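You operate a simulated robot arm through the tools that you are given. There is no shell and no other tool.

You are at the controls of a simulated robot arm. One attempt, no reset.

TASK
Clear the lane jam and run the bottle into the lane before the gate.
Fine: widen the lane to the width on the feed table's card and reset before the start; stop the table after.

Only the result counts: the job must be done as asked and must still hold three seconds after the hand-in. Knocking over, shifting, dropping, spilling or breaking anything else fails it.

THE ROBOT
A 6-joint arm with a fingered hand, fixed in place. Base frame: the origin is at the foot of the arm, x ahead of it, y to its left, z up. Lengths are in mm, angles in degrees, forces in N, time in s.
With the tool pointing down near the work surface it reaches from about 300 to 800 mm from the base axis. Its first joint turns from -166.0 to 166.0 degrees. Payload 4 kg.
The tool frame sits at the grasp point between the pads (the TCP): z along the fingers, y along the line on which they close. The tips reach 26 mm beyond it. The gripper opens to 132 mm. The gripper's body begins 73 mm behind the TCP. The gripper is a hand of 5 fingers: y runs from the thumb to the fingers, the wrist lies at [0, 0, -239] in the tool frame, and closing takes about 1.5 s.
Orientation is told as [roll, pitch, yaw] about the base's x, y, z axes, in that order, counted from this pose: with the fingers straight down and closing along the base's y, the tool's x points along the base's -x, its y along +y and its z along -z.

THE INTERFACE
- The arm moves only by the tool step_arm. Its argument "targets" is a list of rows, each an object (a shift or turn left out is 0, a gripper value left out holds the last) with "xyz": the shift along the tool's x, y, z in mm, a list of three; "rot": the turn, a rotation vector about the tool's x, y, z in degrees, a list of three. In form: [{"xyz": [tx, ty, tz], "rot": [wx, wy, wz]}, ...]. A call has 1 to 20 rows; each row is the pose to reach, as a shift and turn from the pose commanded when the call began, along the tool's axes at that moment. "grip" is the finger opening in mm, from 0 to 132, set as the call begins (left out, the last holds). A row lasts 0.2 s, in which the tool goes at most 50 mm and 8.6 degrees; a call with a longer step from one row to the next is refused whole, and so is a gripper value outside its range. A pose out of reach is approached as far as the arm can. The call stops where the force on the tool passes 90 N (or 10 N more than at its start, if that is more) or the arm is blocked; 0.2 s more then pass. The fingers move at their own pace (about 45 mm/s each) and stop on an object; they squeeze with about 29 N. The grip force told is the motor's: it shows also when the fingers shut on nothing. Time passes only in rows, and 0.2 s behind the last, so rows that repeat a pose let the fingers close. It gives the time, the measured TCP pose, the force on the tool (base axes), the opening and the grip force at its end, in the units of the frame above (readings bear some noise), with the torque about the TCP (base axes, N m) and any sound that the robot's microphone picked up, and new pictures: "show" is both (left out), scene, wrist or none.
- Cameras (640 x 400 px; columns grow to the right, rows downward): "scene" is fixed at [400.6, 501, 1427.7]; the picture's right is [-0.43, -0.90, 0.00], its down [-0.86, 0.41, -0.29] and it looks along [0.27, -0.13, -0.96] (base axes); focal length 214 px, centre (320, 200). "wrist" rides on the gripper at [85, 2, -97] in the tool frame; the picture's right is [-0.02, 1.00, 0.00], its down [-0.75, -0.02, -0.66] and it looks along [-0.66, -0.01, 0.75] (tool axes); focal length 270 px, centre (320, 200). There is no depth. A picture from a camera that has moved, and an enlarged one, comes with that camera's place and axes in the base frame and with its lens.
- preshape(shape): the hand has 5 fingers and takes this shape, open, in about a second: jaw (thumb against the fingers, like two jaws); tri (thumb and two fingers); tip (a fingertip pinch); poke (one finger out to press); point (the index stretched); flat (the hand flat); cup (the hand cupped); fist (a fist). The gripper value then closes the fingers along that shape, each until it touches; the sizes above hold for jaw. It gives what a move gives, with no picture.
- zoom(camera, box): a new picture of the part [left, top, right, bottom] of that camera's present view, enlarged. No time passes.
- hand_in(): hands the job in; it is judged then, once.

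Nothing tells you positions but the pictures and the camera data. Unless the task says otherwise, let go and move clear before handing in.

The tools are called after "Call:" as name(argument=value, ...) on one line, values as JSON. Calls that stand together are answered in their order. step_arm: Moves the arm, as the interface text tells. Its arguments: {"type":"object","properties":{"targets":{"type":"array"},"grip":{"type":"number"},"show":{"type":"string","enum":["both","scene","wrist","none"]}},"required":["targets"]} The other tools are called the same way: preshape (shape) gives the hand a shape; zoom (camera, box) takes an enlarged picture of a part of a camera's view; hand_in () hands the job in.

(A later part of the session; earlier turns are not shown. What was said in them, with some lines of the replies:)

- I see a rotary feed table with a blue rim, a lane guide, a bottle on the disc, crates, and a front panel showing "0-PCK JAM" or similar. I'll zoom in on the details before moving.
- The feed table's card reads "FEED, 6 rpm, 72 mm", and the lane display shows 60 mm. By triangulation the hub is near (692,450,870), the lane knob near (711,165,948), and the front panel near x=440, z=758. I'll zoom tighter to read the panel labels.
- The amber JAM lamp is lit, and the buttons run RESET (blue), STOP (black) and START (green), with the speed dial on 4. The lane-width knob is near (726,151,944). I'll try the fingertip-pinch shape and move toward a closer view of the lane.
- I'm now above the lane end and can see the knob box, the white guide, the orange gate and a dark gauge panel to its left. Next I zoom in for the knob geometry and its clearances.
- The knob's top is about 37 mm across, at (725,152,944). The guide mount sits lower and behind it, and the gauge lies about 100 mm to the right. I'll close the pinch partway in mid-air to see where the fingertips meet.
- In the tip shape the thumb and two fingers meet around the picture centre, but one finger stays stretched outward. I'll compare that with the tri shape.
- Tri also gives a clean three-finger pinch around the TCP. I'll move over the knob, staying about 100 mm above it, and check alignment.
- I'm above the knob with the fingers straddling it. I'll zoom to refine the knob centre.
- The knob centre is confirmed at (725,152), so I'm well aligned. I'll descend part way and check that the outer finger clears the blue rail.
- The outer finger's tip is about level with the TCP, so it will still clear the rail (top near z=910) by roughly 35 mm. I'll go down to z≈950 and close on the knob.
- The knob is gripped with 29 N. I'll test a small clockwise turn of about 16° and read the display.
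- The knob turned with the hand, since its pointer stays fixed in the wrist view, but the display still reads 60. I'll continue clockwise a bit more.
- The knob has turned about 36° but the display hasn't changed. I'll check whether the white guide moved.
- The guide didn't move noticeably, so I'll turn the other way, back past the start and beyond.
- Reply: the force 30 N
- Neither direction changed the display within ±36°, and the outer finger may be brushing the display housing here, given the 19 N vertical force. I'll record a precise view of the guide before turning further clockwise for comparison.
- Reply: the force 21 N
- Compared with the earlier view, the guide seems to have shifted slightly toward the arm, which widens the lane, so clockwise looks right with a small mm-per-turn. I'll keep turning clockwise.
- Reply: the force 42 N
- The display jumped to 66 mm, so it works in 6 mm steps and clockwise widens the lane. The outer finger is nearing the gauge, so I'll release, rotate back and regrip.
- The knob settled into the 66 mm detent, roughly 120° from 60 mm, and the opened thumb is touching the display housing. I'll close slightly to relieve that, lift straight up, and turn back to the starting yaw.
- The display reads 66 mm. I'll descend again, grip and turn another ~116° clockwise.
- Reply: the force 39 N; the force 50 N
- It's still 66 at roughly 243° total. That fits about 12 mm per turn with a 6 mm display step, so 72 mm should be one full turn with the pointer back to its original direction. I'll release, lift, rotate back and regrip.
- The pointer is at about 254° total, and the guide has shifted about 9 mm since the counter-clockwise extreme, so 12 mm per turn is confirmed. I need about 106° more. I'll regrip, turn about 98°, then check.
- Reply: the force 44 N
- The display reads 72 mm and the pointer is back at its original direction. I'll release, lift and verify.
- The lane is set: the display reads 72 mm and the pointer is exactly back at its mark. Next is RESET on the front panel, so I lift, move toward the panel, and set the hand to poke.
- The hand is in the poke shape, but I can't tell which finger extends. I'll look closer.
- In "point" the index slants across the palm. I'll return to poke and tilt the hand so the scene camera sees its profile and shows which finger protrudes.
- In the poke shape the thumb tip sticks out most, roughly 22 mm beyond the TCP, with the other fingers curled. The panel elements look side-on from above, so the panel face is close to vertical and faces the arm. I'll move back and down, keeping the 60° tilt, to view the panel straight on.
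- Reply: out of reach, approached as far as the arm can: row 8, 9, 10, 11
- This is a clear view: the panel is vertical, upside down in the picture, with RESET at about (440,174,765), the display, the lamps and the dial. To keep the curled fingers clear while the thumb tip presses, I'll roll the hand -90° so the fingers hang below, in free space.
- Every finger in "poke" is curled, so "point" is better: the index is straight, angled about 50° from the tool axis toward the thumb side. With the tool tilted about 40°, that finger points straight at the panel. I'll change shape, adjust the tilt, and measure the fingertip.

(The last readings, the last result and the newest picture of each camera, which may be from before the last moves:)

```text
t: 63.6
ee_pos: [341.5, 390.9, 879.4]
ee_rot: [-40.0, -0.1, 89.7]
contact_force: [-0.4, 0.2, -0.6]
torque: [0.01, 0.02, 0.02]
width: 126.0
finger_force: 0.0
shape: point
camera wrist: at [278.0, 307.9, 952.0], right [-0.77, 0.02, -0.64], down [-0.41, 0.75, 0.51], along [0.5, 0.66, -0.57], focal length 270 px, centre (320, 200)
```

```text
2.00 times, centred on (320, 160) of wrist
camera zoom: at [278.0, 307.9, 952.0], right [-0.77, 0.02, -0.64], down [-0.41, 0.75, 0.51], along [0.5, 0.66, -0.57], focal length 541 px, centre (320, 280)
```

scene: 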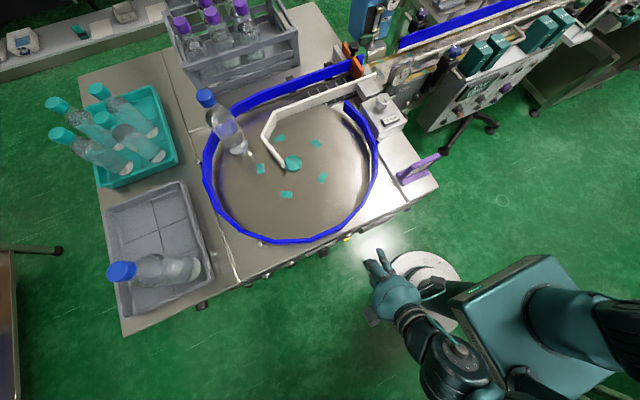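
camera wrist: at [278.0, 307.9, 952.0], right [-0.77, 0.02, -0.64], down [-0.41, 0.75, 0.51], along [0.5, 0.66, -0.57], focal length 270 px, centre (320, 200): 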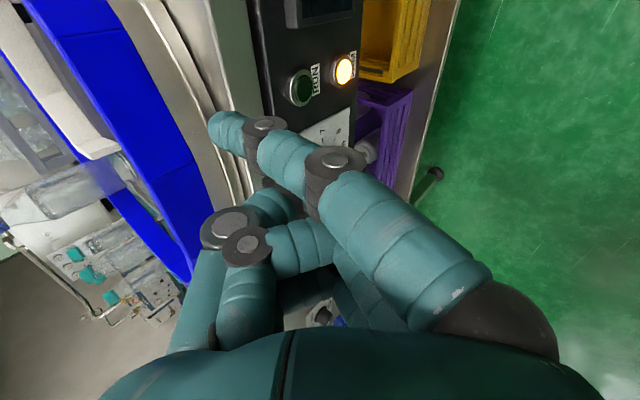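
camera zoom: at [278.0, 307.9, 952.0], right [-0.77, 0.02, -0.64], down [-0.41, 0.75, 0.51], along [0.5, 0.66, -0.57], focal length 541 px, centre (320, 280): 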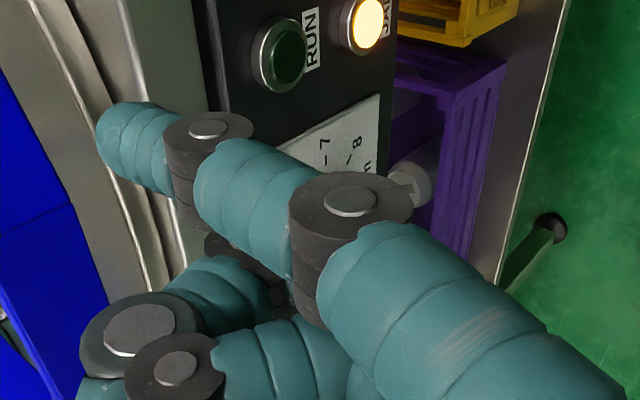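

The index now points straight at the panel, with its tip at about (380,357,903). I'll yaw -20° to keep the wrist within reach and move to a staging pose in front of RESET.

Call:
step_arm(targets=[{"xyz": [31, 9, 13], "rot": [0, 2.6, 3.06]}, {"xyz": [62, 18, 26], "rot": [0, 5.2, 6.1]}, {"xyz": [94, 26, 40], "rot": [0, 7.8, 9.2]}, {"xyz": [125, 35, 53], "rot": [0, 10.4, 12.2]}, {"xyz": [156, 44, 66], "rot": [0, 12.9, 15.3]}, {"xyz": [156, 44, 66], "rot": [0, 12.9, 15.3]}])

Call:
zoom(camera="scene", box=[370, 180, 460, 260])

```text
t: 65.0
ee_pos: [347.4, 236.0, 799.8]
ee_rot: [-39.9, -0.1, 69.7]
contact_force: [-0.4, -0.2, -0.8]
torque: [0.01, 0.02, -0.02]
width: 126.0
finger_force: 0.1
shape: point
camera wrist: at [259.8, 180.0, 872.0], right [-0.71, 0.29, -0.64], down [-0.12, 0.85, 0.51], along [0.69, 0.44, -0.57], focal length 270 px, centre (320, 200)
```

scene: 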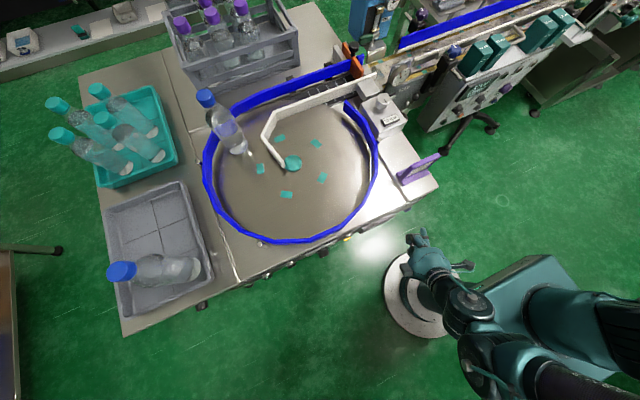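
wrist: 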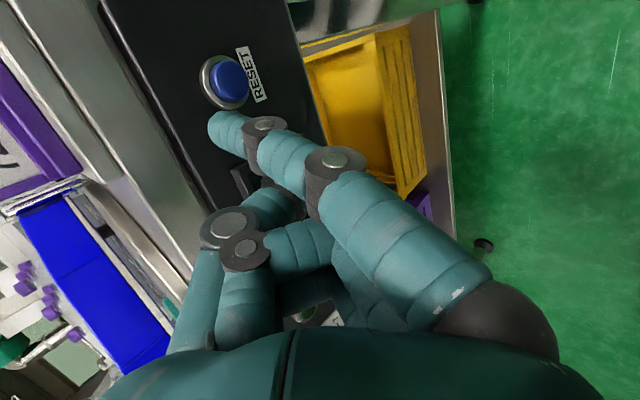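

```text
5.00 times, centred on (415, 220) of scene
camera zoom: at [400.6, 501.0, 1427.7], right [-0.43, -0.9, 0.0], down [-0.86, 0.41, -0.29], along [0.27, -0.13, -0.96], focal length 1072 px, centre (-155, 100)
```

zoom: 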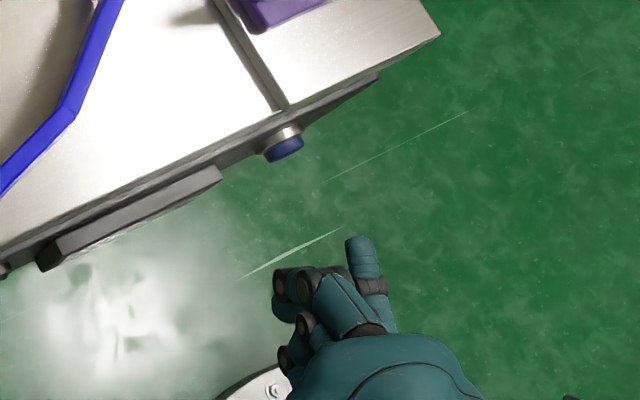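

RESET's face is at about (436,174,767) and the fingertip at (372,190,824). I'll move the tip to about 16 mm in front of the button.

Call:
step_arm(targets=[{"xyz": [-0.5, -0.8, 25]}, {"xyz": [-1, -1.6, 50]}, {"xyz": [-1.5, -2.4, 76.2]}, {"xyz": [-1.5, -2.4, 76.2]}])

Call:
zoom(camera="wrist", box=[140, 30, 340, 155])

Call:
zoom(camera="scene", box=[370, 180, 460, 260])

```text
t: 66.0
ee_pos: [396.1, 218.3, 745.3]
ee_rot: [-40.0, 0.0, 69.7]
contact_force: [0.7, 0.0, -0.2]
torque: [-0.01, -0.03, 0.02]
width: 126.1
finger_force: 0.1
shape: point
camera wrist: at [309.5, 162.3, 817.1], right [-0.71, 0.28, -0.64], down [-0.12, 0.85, 0.51], along [0.69, 0.45, -0.57], focal length 270 px, centre (320, 200)
```

scene: 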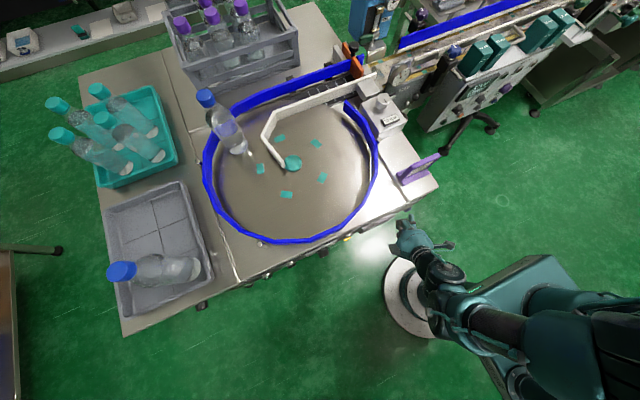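
wrist: 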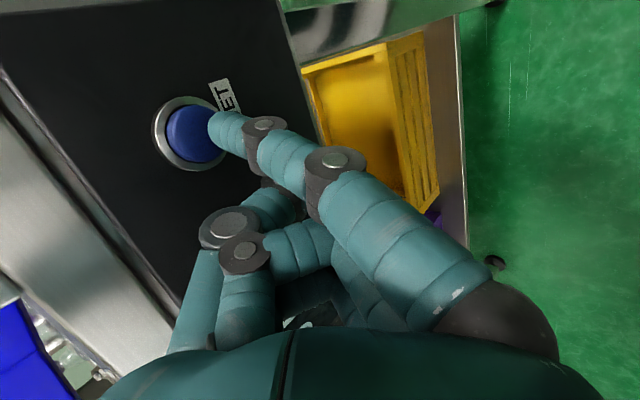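

```text
3.20 times, centred on (240, 92) of wrist
camera zoom: at [309.5, 162.3, 817.1], right [-0.71, 0.28, -0.64], down [-0.12, 0.85, 0.51], along [0.69, 0.45, -0.57], focal length 865 px, centre (576, 544)
```

zoom: 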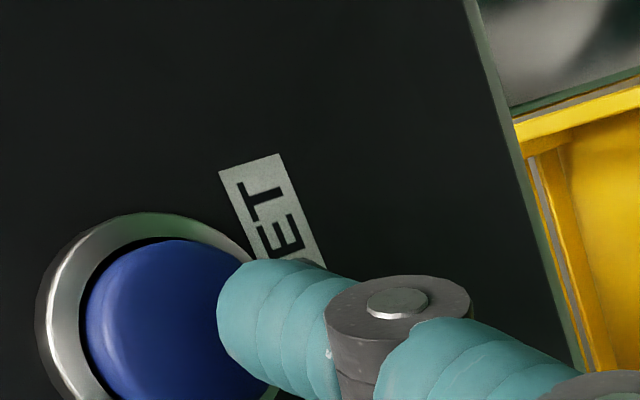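

```text
5.00 times, centred on (415, 220) of scene
camera zoom: at [400.6, 501.0, 1427.7], right [-0.43, -0.9, 0.0], down [-0.86, 0.41, -0.29], along [0.27, -0.13, -0.96], focal length 1072 px, centre (-155, 100)
```

zoom: 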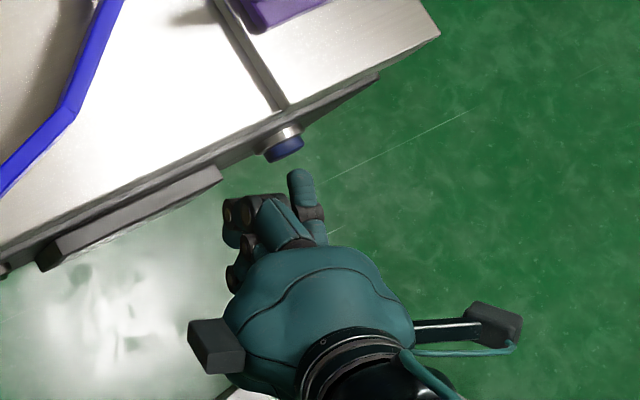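

The tip lines up with the button, but at this yaw the thumb knuckle is as far forward as the fingertip and close to the display edge. I'll yaw back 10° and shift slightly right so the index leads clearly.

Call:
step_arm(targets=[{"xyz": [12.1, 1.7, -10]}, {"xyz": [12.1, 1.7, -0.4], "rot": [0, -3.2, -3.8]}, {"xyz": [12.1, 1.7, -0.4], "rot": [0, -6.43, -7.66]}, {"xyz": [12.1, 1.7, -0.4], "rot": [0, -6.43, -7.66]}])

Call:
zoom(camera="wrist", box=[110, 50, 310, 250])

Call:
zoom(camera="scene", box=[380, 190, 440, 240])

```text
t: 67.0
ee_pos: [392.3, 207.6, 743.2]
ee_rot: [-40.0, 0.1, 79.7]
contact_force: [-0.5, -0.1, 0.1]
torque: [0.01, -0.01, -0.01]
width: 125.9
finger_force: 0.0
shape: point
camera wrist: at [315.9, 137.3, 816.3], right [-0.75, 0.16, -0.64], down [-0.27, 0.82, 0.51], along [0.6, 0.56, -0.57], focal length 270 px, centre (320, 200)
```

scene: 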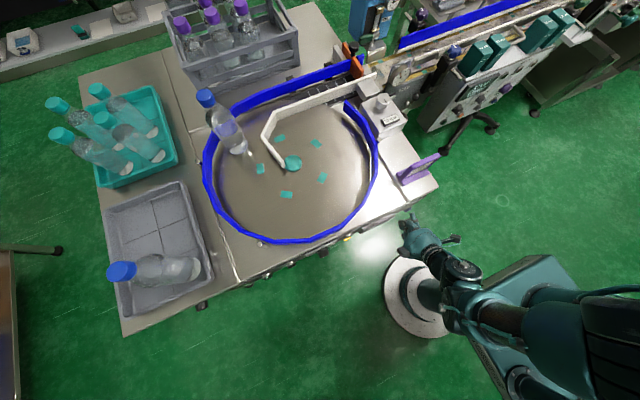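
wrist: 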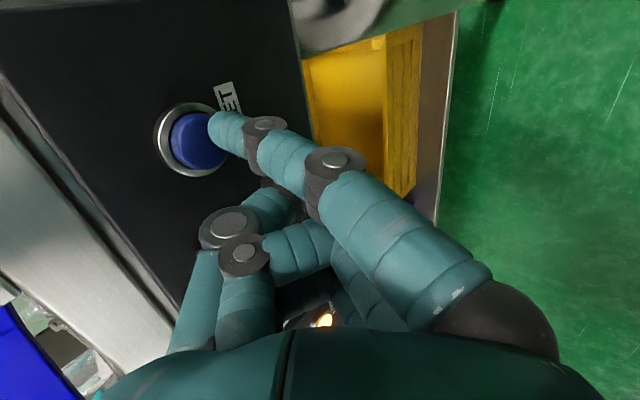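

```text
2.00 times, centred on (210, 150) of wrist
camera zoom: at [315.9, 137.3, 816.3], right [-0.75, 0.16, -0.64], down [-0.27, 0.82, 0.51], along [0.6, 0.56, -0.57], focal length 541 px, centre (540, 300)
```

zoom: 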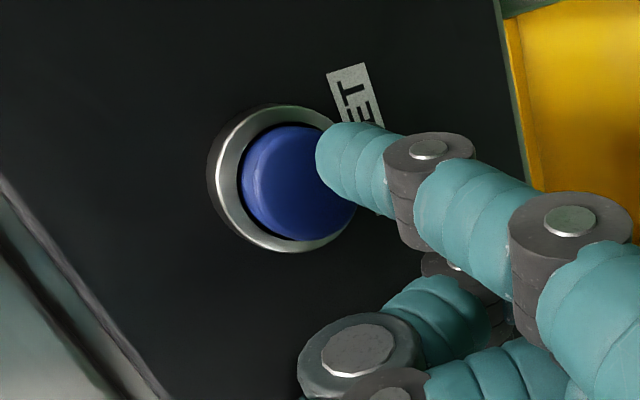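

```text
8.00 times, centred on (410, 215) of scene
camera zoom: at [400.6, 501.0, 1427.7], right [-0.43, -0.9, 0.0], down [-0.86, 0.41, -0.29], along [0.27, -0.13, -0.96], focal length 1716 px, centre (-400, 80)
```

zoom: 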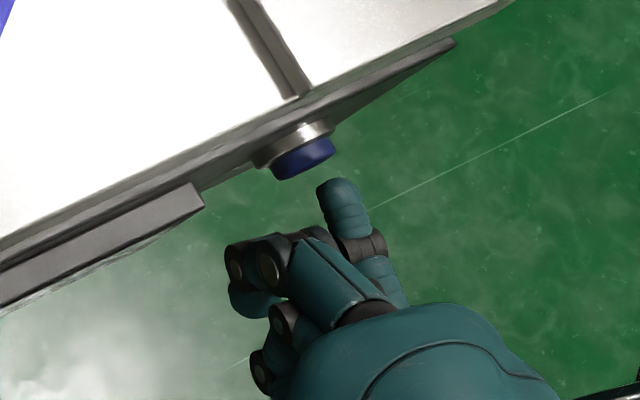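

The index tip now leads. I'll centre it on the button (+4 mm y, +3 mm z) and push in +x gently.

Call:
step_arm(targets=[{"xyz": [-3.9, -1.4, -2.75]}, {"xyz": [-5.3, -7.4, 2.3]}, {"xyz": [-6.4, -12, 6.1]}, {"xyz": [-7.1, -15, 8.6]}, {"xyz": [-7.1, -15, 8.6]}])

Call:
zoom(camera="scene", box=[380, 190, 440, 240])

Call:
zoom(camera="wrist", box=[110, 50, 350, 350])

```text
t: 68.2
ee_pos: [410.8, 211.6, 746.6]
ee_rot: [-39.8, 0.1, 79.6]
contact_force: [-37.2, 1.1, 6.7]
torque: [-0.28, -0.77, -1.32]
width: 126.1
finger_force: 0.1
shape: point
heard: click
camera wrist: at [332.9, 141.3, 819.6], right [-0.75, 0.16, -0.64], down [-0.27, 0.82, 0.51], along [0.6, 0.56, -0.57], focal length 270 px, centre (320, 200)
```

scene: 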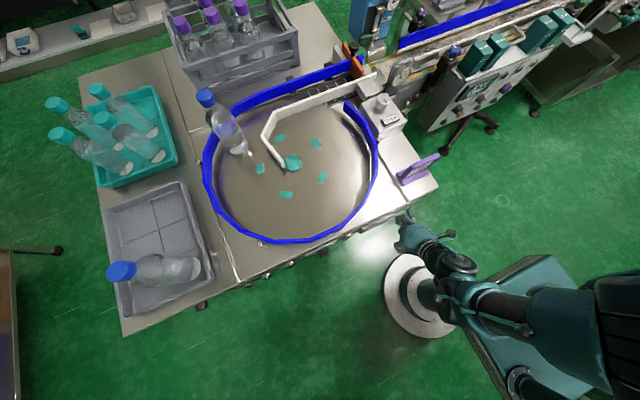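
wrist: 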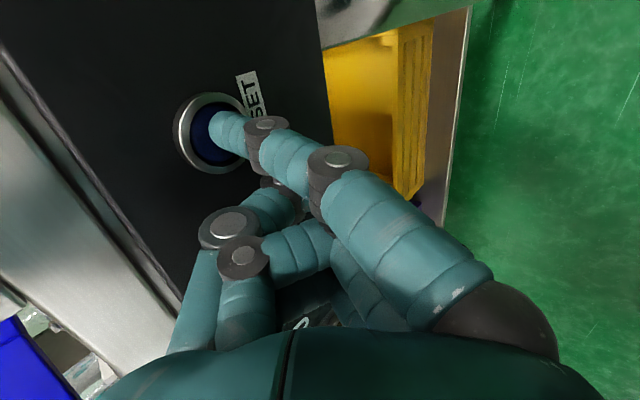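

```text
8.00 times, centred on (410, 215) of scene
camera zoom: at [400.6, 501.0, 1427.7], right [-0.43, -0.9, 0.0], down [-0.86, 0.41, -0.29], along [0.27, -0.13, -0.96], focal length 1716 px, centre (-400, 80)
```

zoom: 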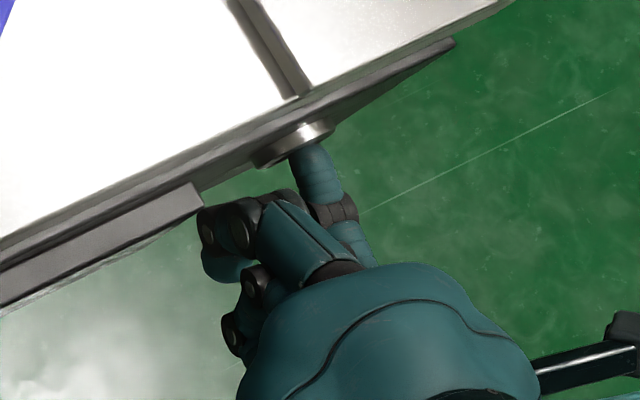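

```text
1.33 times, centred on (230, 200) of wrist
camera zoom: at [332.9, 141.3, 819.6], right [-0.75, 0.16, -0.64], down [-0.27, 0.82, 0.51], along [0.6, 0.56, -0.57], focal length 360 px, centre (440, 200)
```

zoom: 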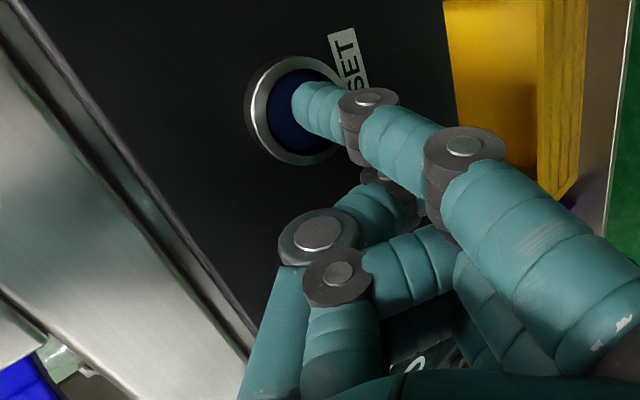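

A click was heard and the button went in. I'll back off and check the display and lamps.

Call:
step_arm(targets=[{"xyz": [3.5, 15, -12.7]}, {"xyz": [8.7, 37.7, -31.6]}, {"xyz": [10, 45, -38]}, {"xyz": [-40, 50, -43]}])

Call:
zoom(camera="scene", box=[330, 190, 430, 260])

```text
refused: row 4 steps farther than a row can; nothing moved
```

```text
5.71 times, centred on (380, 225) of scene
camera zoom: at [400.6, 501.0, 1427.7], right [-0.43, -0.9, 0.0], down [-0.86, 0.41, -0.29], along [0.27, -0.13, -0.96], focal length 1226 px, centre (-23, 57)
```

zoom: 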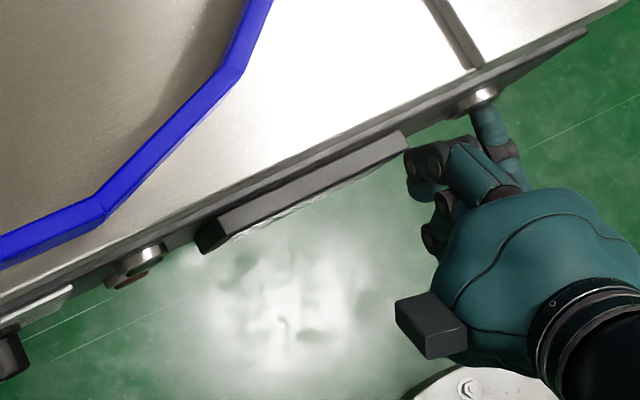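

The JAM lamp is now off. I'll back away and traverse left to the STOP/START side of the panel.

Call:
step_arm(targets=[{"xyz": [5, 22, -19]}, {"xyz": [10.4, 45.2, -38]}, {"xyz": [-32.3, 51, -42.9]}, {"xyz": [-75, 56.7, -47.7]}, {"xyz": [-117.7, 62.5, -52.6]}, {"xyz": [-160.4, 68.2, -57.4]}, {"xyz": [-203.1, 74, -62.3]}, {"xyz": [-245.8, 79.8, -67.1]}, {"xyz": [-288.5, 85.5, -72], "rot": [0, -3.2, -3.8]}, {"xyz": [-331.2, 91.3, -76.8], "rot": [0, -6.4, -7.7]}, {"xyz": [-373.9, 97, -81.7], "rot": [0, -9.6, -11.5]}, {"xyz": [-373.9, 97, -81.7], "rot": [0, -9.6, -11.5]}])

Call:
zoom(camera="scene", box=[180, 220, 420, 360])

```text
t: 70.8
ee_pos: [354.2, 604.8, 743.0]
ee_rot: [-40.0, 0.1, 94.8]
contact_force: [-1.0, 0.4, 0.1]
torque: [-0.01, 0.0, 0.0]
width: 0.0
finger_force: 0.1
shape: point
out of reach, approached as far as the arm can: row 1, 2
camera wrist: at [299.1, 516.6, 816.2], right [-0.76, -0.04, -0.64], down [-0.47, 0.72, 0.51], along [0.44, 0.7, -0.57], focal length 270 px, centre (320, 200)
```

scene: 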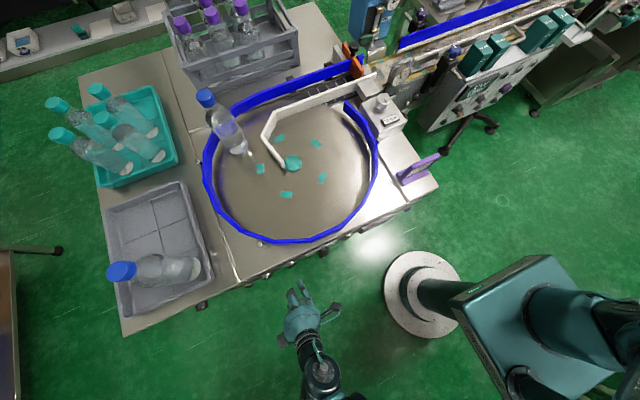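
wrist: 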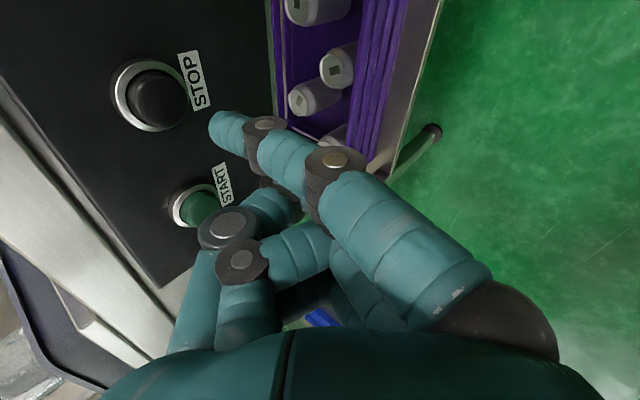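

```text
2.67 times, centred on (300, 290) of scene
camera zoom: at [400.6, 501.0, 1427.7], right [-0.43, -0.9, 0.0], down [-0.86, 0.41, -0.29], along [0.27, -0.13, -0.96], focal length 572 px, centre (373, -40)
```

zoom: 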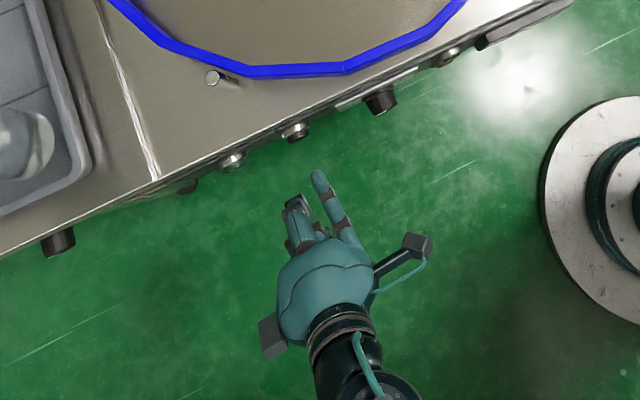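

STOP is at about (436,574,768) and START at about (437,648,766). I'll bring the fingertip in front of START.

Call:
step_arm(targets=[{"xyz": [-36, -4, 3]}, {"xyz": [-72.6, -10, 6]}, {"xyz": [-72.6, -24.9, 18.3]}, {"xyz": [-72.6, -24.9, 18.3]}])

Call:
zoom(camera="scene", box=[240, 235, 320, 295])

Call:
zoom(camera="wrist", box=[100, 40, 340, 190])

```text
t: 71.8
ee_pos: [376.9, 679.1, 746.7]
ee_rot: [-40.0, 0.1, 94.8]
contact_force: [0.4, 0.3, -0.4]
torque: [-0.01, -0.02, 0.06]
width: 0.1
finger_force: 0.1
shape: point
camera wrist: at [321.9, 590.8, 819.1], right [-0.76, -0.04, -0.64], down [-0.47, 0.72, 0.51], along [0.44, 0.69, -0.57], focal length 270 px, centre (320, 200)
```

scene: 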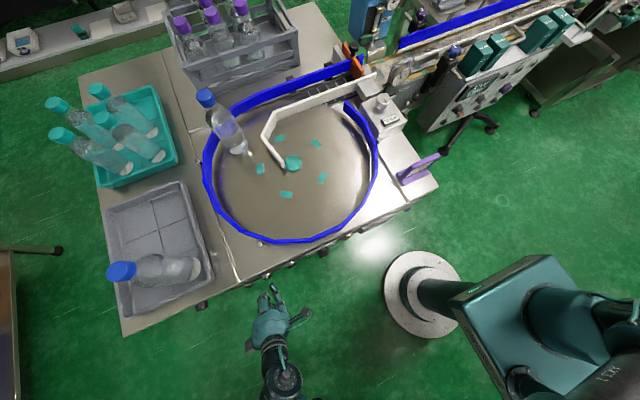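
wrist: 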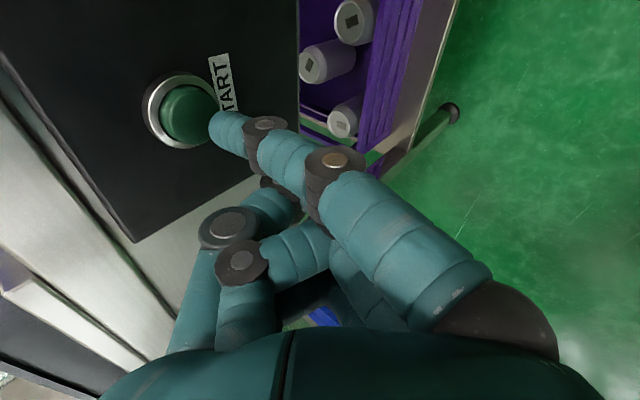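

```text
6.67 times, centred on (280, 265) of scene
camera zoom: at [400.6, 501.0, 1427.7], right [-0.43, -0.9, 0.0], down [-0.86, 0.41, -0.29], along [0.27, -0.13, -0.96], focal length 1430 px, centre (587, -233)
```

zoom: 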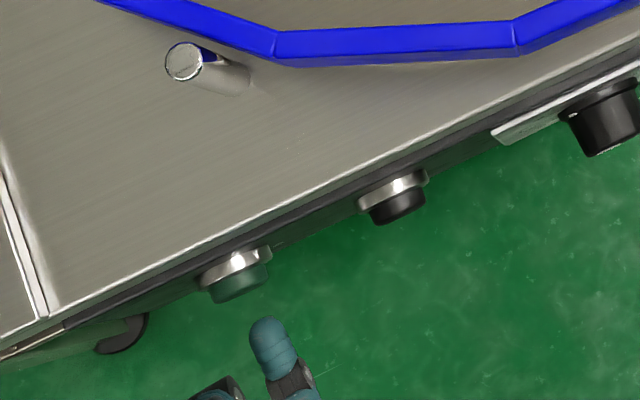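

```text
2.67 times, centred on (220, 115) of wrist
camera zoom: at [321.9, 590.8, 819.1], right [-0.76, -0.04, -0.64], down [-0.47, 0.72, 0.51], along [0.44, 0.69, -0.57], focal length 721 px, centre (587, 427)
```

zoom: 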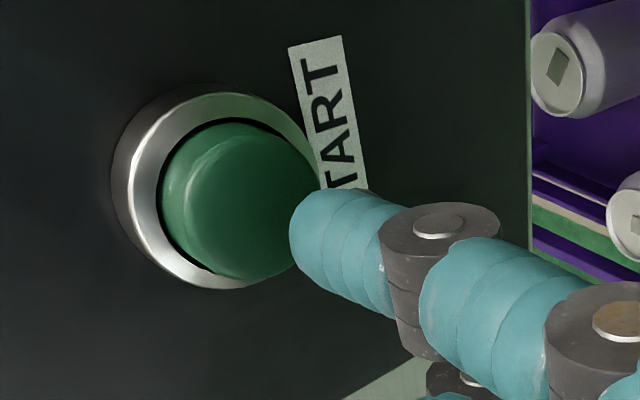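

Aligned with START. I'll press it by moving +x, then back off and watch the table.

Call:
step_arm(targets=[{"xyz": [-1, -7.7, 6.5]}, {"xyz": [-0.5, -13, 10.8]}, {"xyz": [0, -16.2, 13.5]}, {"xyz": [0, -18.4, 15.5]}, {"xyz": [0, -18.4, 15.5]}], show="scene")

```text
t: 73.0
ee_pos: [399.3, 679.7, 747.2]
ee_rot: [-39.9, 0.1, 94.8]
contact_force: [-29.6, -1.9, 5.6]
torque: [-0.15, -0.64, -1.2]
width: 126.3
finger_force: 0.0
shape: point
heard: click
```

scene: 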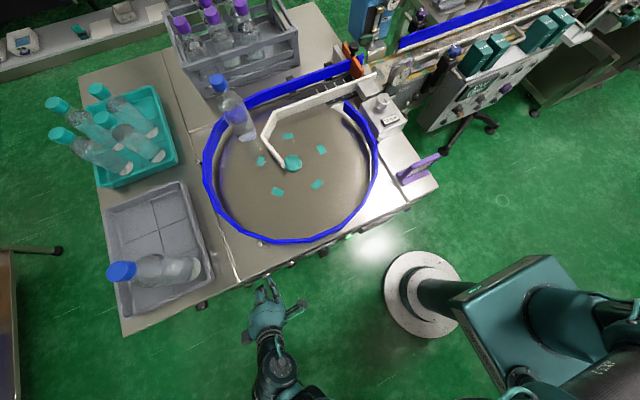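

A click was heard, and the table is running with the bottle already moving toward the lane. I'll back off and stage the fingertip in front of STOP.

Call:
step_arm(targets=[{"xyz": [-2, 17.5, -14.7]}, {"xyz": [35, 20.3, -16.4]}, {"xyz": [71.7, 23.1, -18]}], show="both")

Call:
zoom(camera="scene", box=[190, 50, 400, 200])

Call:
zoom(camera="scene", box=[240, 235, 320, 295])

```text
t: 73.8
ee_pos: [376.0, 607.9, 747.7]
ee_rot: [-40.0, 0.1, 94.7]
contact_force: [-0.3, -0.9, -0.8]
torque: [0.01, -0.01, 0.03]
width: 0.0
finger_force: 0.0
shape: point
camera wrist: at [320.1, 519.4, 820.5], right [-0.76, -0.04, -0.64], down [-0.47, 0.72, 0.51], along [0.44, 0.7, -0.57], focal length 270 px, centre (320, 200)
```

scene: 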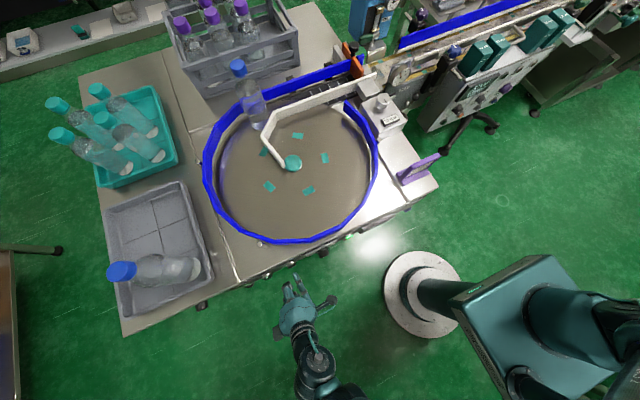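
wrist: 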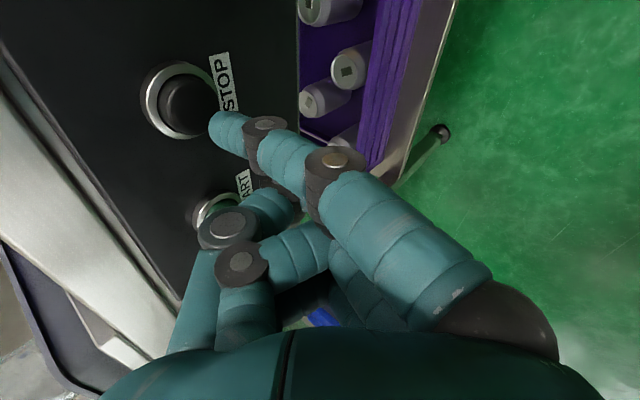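

```text
2.67 times, centred on (295, 125) of scene
camera zoom: at [400.6, 501.0, 1427.7], right [-0.43, -0.9, 0.0], down [-0.86, 0.41, -0.29], along [0.27, -0.13, -0.96], focal length 572 px, centre (387, 400)
```

zoom: 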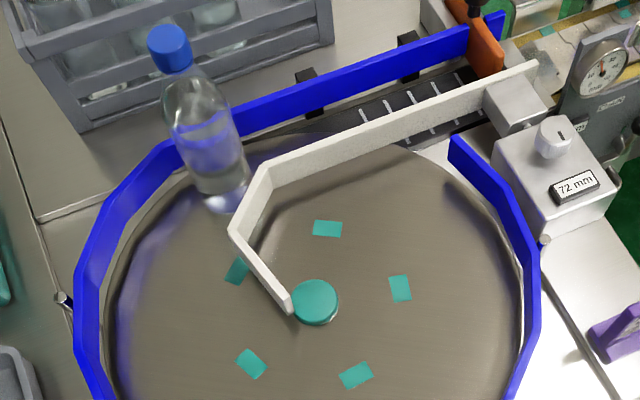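

```text
6.67 times, centred on (280, 265) of scene
camera zoom: at [400.6, 501.0, 1427.7], right [-0.43, -0.9, 0.0], down [-0.86, 0.41, -0.29], along [0.27, -0.13, -0.96], focal length 1430 px, centre (587, -233)
```

zoom: 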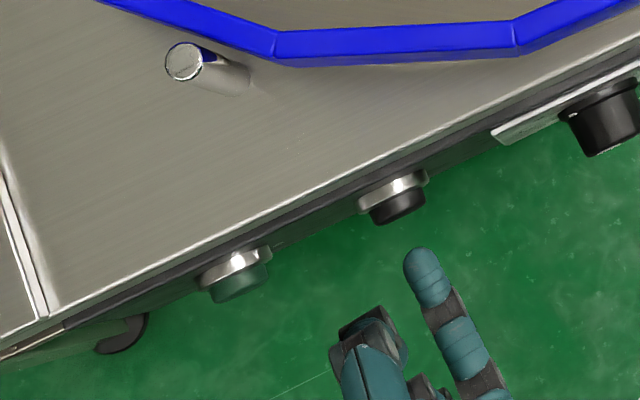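

The bottle is entering the lane mouth, and the fingertip is staged in front of STOP. I'll wait and watch.

Call:
step_arm(targets=[{}, {}, {}, {}], show="scene")

Call:
zoom(camera="scene", box=[190, 50, 400, 200])

```text
t: 74.8
ee_pos: [375.3, 608.5, 747.7]
ee_rot: [-40.1, 0.1, 94.7]
contact_force: [0.3, 0.7, 0.0]
torque: [-0.01, 0.01, -0.02]
width: 0.3
finger_force: 0.0
shape: point
```

scene: 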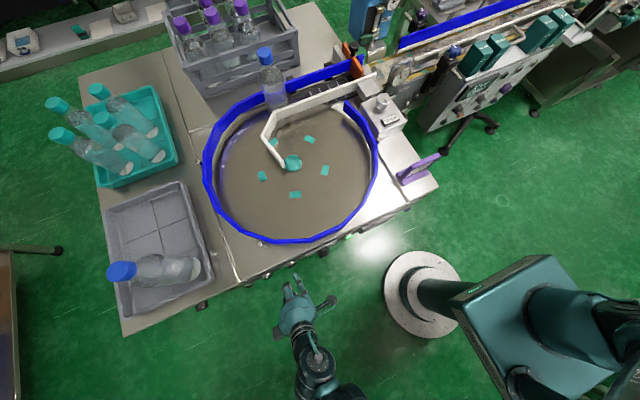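

```text
2.67 times, centred on (295, 125) of scene
camera zoom: at [400.6, 501.0, 1427.7], right [-0.43, -0.9, 0.0], down [-0.86, 0.41, -0.29], along [0.27, -0.13, -0.96], focal length 572 px, centre (387, 400)
```

zoom: 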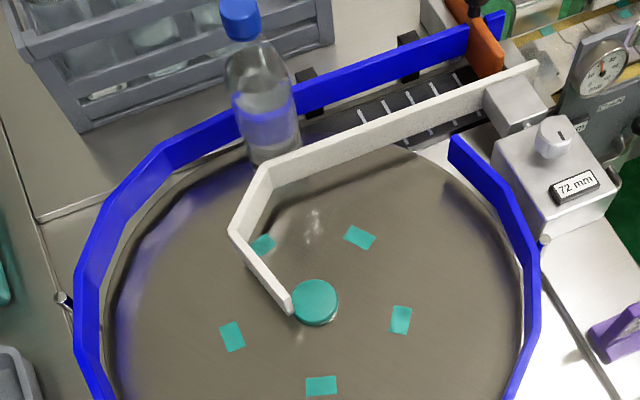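

The bottle stays upright and is moving into the lane. I'll keep waiting.

Call:
step_arm(targets=[{}, {}, {}, {}, {}, {}], show="scene")

Call:
zoom(camera="scene", box=[190, 50, 400, 200])

```text
t: 76.2
ee_pos: [374.9, 608.8, 747.3]
ee_rot: [-40.1, 0.2, 94.7]
contact_force: [-1.0, 0.4, -0.3]
torque: [0.02, -0.01, 0.01]
width: 0.1
finger_force: 0.0
shape: point
```

scene: 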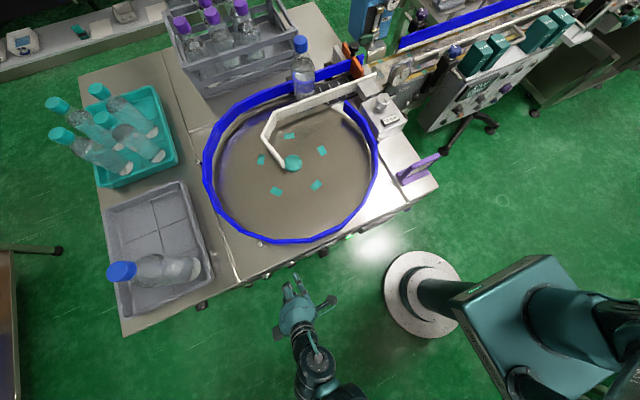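

```text
2.67 times, centred on (295, 125) of scene
camera zoom: at [400.6, 501.0, 1427.7], right [-0.43, -0.9, 0.0], down [-0.86, 0.41, -0.29], along [0.27, -0.13, -0.96], focal length 572 px, centre (387, 400)
```

zoom: 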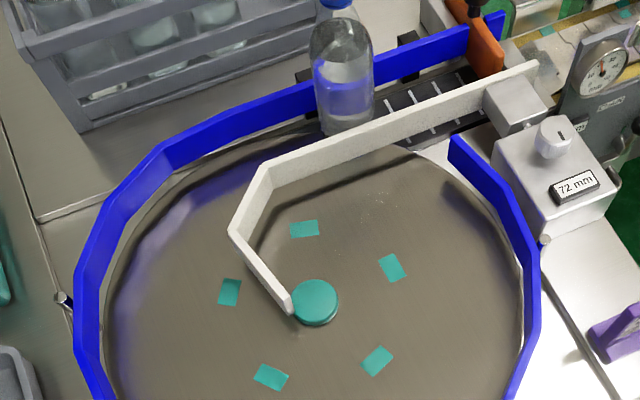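

Call:
step_arm(targets=[{}, {}, {}, {}, {}], show="scene")

Call:
zoom(camera="scene", box=[240, 20, 420, 150])

```text
t: 77.4
ee_pos: [374.5, 607.7, 747.5]
ee_rot: [-40.0, 0.0, 94.7]
contact_force: [0.3, -0.6, -0.2]
torque: [0.01, 0.0, -0.02]
width: 0.1
finger_force: 0.0
shape: point
```

scene: 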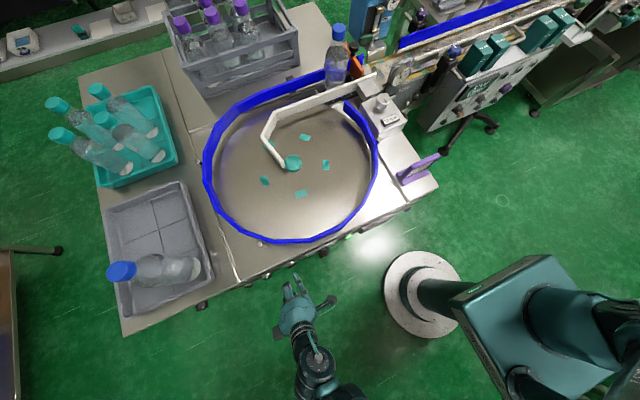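

```text
3.08 times, centred on (330, 85) of scene
camera zoom: at [400.6, 501.0, 1427.7], right [-0.43, -0.9, 0.0], down [-0.86, 0.41, -0.29], along [0.27, -0.13, -0.96], focal length 660 px, centre (289, 554)
```

zoom: 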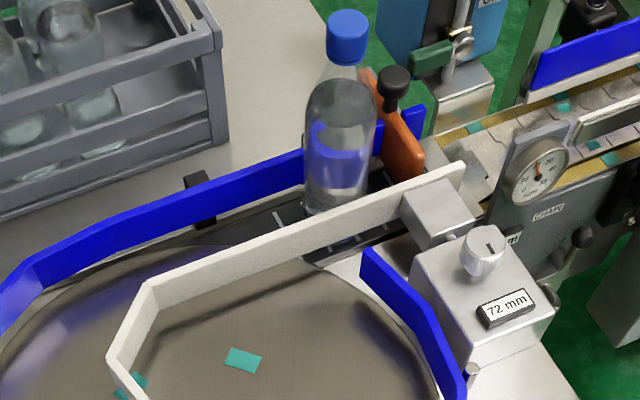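

The bottle is in the lane right before the gate. I'll press STOP now.

Call:
step_arm(targets=[{"xyz": [-1, -7.7, 6.5]}, {"xyz": [-0.5, -13, 10.8]}, {"xyz": [0, -16.2, 13.5]}, {"xyz": [0, -18.4, 15.5]}, {"xyz": [0, -18.4, 15.5]}], show="scene")

Call:
zoom(camera="scene", box=[240, 20, 420, 150])

```text
t: 78.6
ee_pos: [398.6, 609.7, 746.9]
ee_rot: [-39.9, 0.1, 94.7]
contact_force: [-30.8, 0.3, 6.2]
torque: [-0.2, -0.7, -1.13]
width: 125.8
finger_force: 0.0
shape: point
heard: click
```

scene: 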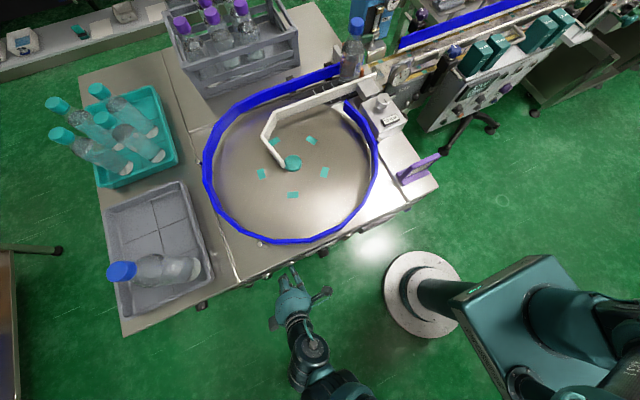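

```text
3.08 times, centred on (330, 85) of scene
camera zoom: at [400.6, 501.0, 1427.7], right [-0.43, -0.9, 0.0], down [-0.86, 0.41, -0.29], along [0.27, -0.13, -0.96], focal length 660 px, centre (289, 554)
```

zoom: 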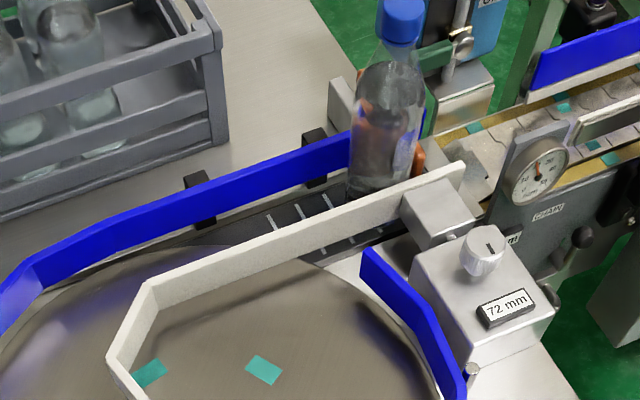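

STOP clicked and the bottle stands upright against the gate. I'll back off and verify the table has stopped.

Call:
step_arm(targets=[{"xyz": [-2, 17.5, -14.7]}, {"xyz": [-5, 42, -35]}, {"xyz": [-8, 65, -54]}, {"xyz": [-8, 65, -54]}], show="none")

Call:
zoom(camera="scene", box=[190, 30, 430, 200])

Call:
step_arm(targets=[{}, {}, {}, {}, {}])

Call:
zoom(camera="scene", box=[190, 30, 430, 200])

```text
t: 79.6
ee_pos: [317.0, 607.8, 746.1]
ee_rot: [-40.0, 0.1, 94.8]
contact_force: [0.0, -0.5, -0.4]
torque: [0.0, 0.01, 0.02]
width: 0.0
finger_force: 0.1
shape: point
```

```text
2.35 times, centred on (310, 115) of scene
camera zoom: at [400.6, 501.0, 1427.7], right [-0.43, -0.9, 0.0], down [-0.86, 0.41, -0.29], along [0.27, -0.13, -0.96], focal length 505 px, centre (344, 400)
```

zoom: 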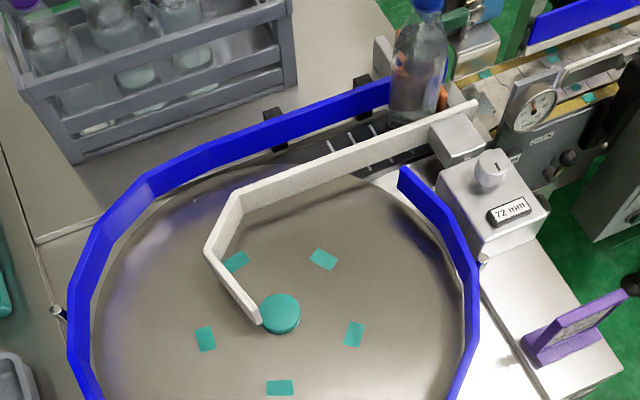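

```text
t: 80.8
ee_pos: [318.1, 607.6, 746.0]
ee_rot: [-40.0, 0.1, 94.6]
contact_force: [-0.2, -0.6, -0.2]
torque: [-0.05, 0.03, -0.04]
width: 0.4
finger_force: 0.1
shape: point
camera wrist: at [262.3, 519.6, 819.5], right [-0.76, -0.04, -0.64], down [-0.47, 0.72, 0.51], along [0.44, 0.7, -0.57], focal length 270 px, centre (320, 200)
```

scene: 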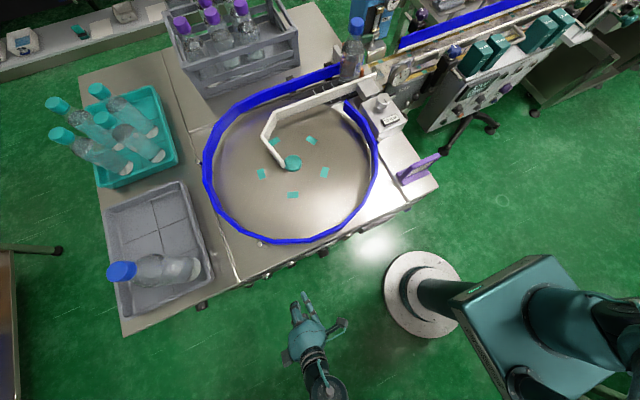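
wrist: 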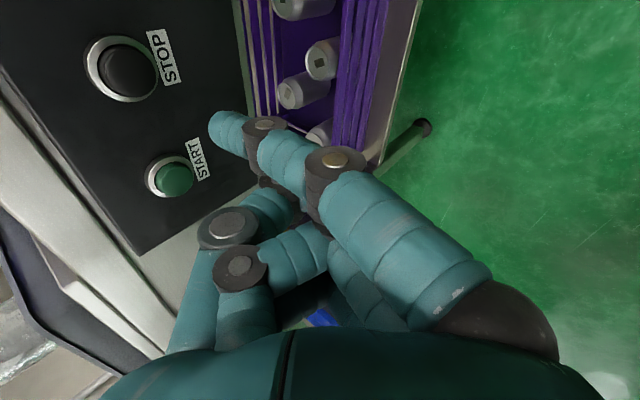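

```text
2.35 times, centred on (310, 115) of scene
camera zoom: at [400.6, 501.0, 1427.7], right [-0.43, -0.9, 0.0], down [-0.86, 0.41, -0.29], along [0.27, -0.13, -0.96], focal length 505 px, centre (344, 400)
```

zoom: 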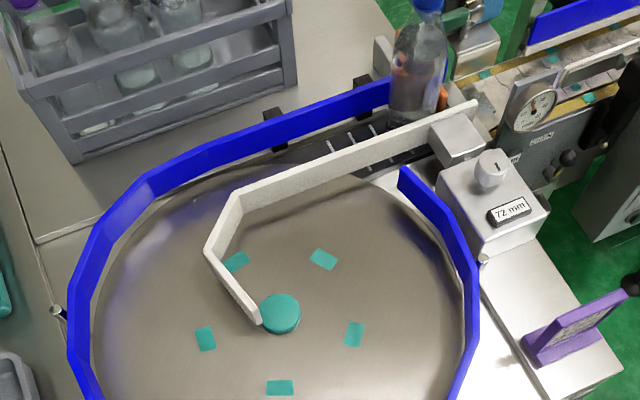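

The disc is stopped. I'll inspect the bottle at the gate closely and check the display panel before handing in.

Call:
zoom(camera="scene", box=[320, 15, 400, 100])

Call:
step_arm(targets=[{"xyz": [40, 10, -15]}, {"xyz": [80, 20, -30]}, {"xyz": [120, 25, -45]}, {"xyz": [160, 25, -60]}, {"xyz": [200, 25, -75]}, {"xyz": [200, 25, -75]}], show="wrist")

```text
4.71 times, centred on (360, 58) of scene
camera zoom: at [400.6, 501.0, 1427.7], right [-0.43, -0.9, 0.0], down [-0.86, 0.41, -0.29], along [0.27, -0.13, -0.96], focal length 1009 px, centre (132, 871)
```

zoom: 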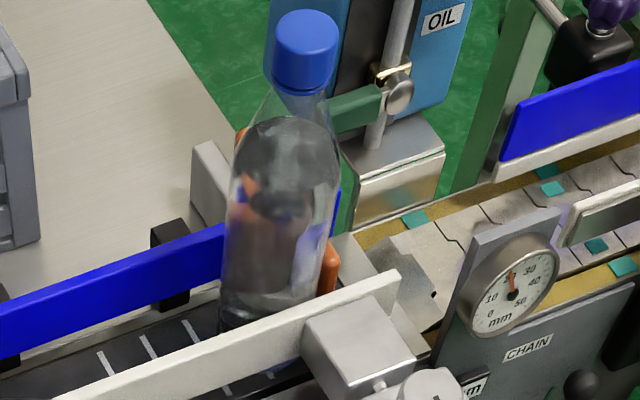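

```text
t: 82.2
ee_pos: [264.4, 401.4, 787.0]
ee_rot: [-40.1, 0.0, 94.6]
contact_force: [-0.1, -0.6, 0.2]
torque: [-0.01, 0.0, 0.02]
width: 0.0
finger_force: 0.1
shape: point
camera wrist: at [208.8, 313.2, 860.3], right [-0.76, -0.04, -0.64], down [-0.47, 0.72, 0.51], along [0.44, 0.7, -0.57], focal length 270 px, centre (320, 200)
```

wrist: 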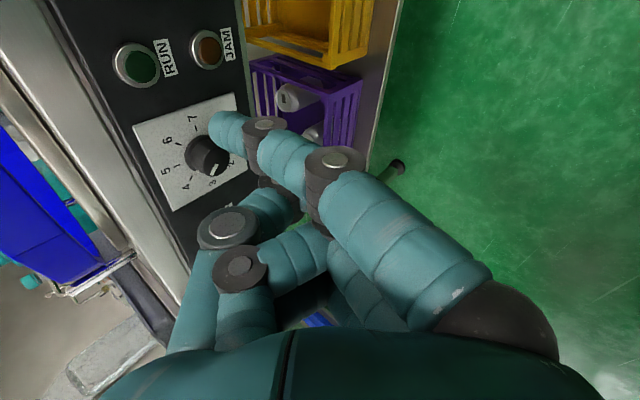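

The RUN and JAM lamps are both off, the disc is still, the bottle stands upright in the lane just before the gate, and the lane reads 72 mm. The hand is clear of everything, so I'm handing in.

Call:
hand_in()

```text
The job is handed in.
```

The job is handed in. The jam is cleared, and the bottle stands upright in the lane, just before the gate.

- **Lane width:** I turned the lane knob one full turn, from 60 mm to the card's 72 mm. The display still read 72 mm after I let go.
- **Reset:** I pressed RESET before the start, and the JAM lamp went out.
- **Run and stop:** I pressed START, and the table carried the bottle along the lane to the gate. I then pressed STOP. The disc stayed still over the next second or so, and both the RUN and JAM lamps were off.
- **Speed dial:** I left it where it was, at about 3 to 4 rpm. The card also lists 6 rpm, but the task only asked for the width.

I didn't re-read the panel's piece counter after the run. In the last pictures nothing else looked knocked over or out of place, and the hand was clear of the table.
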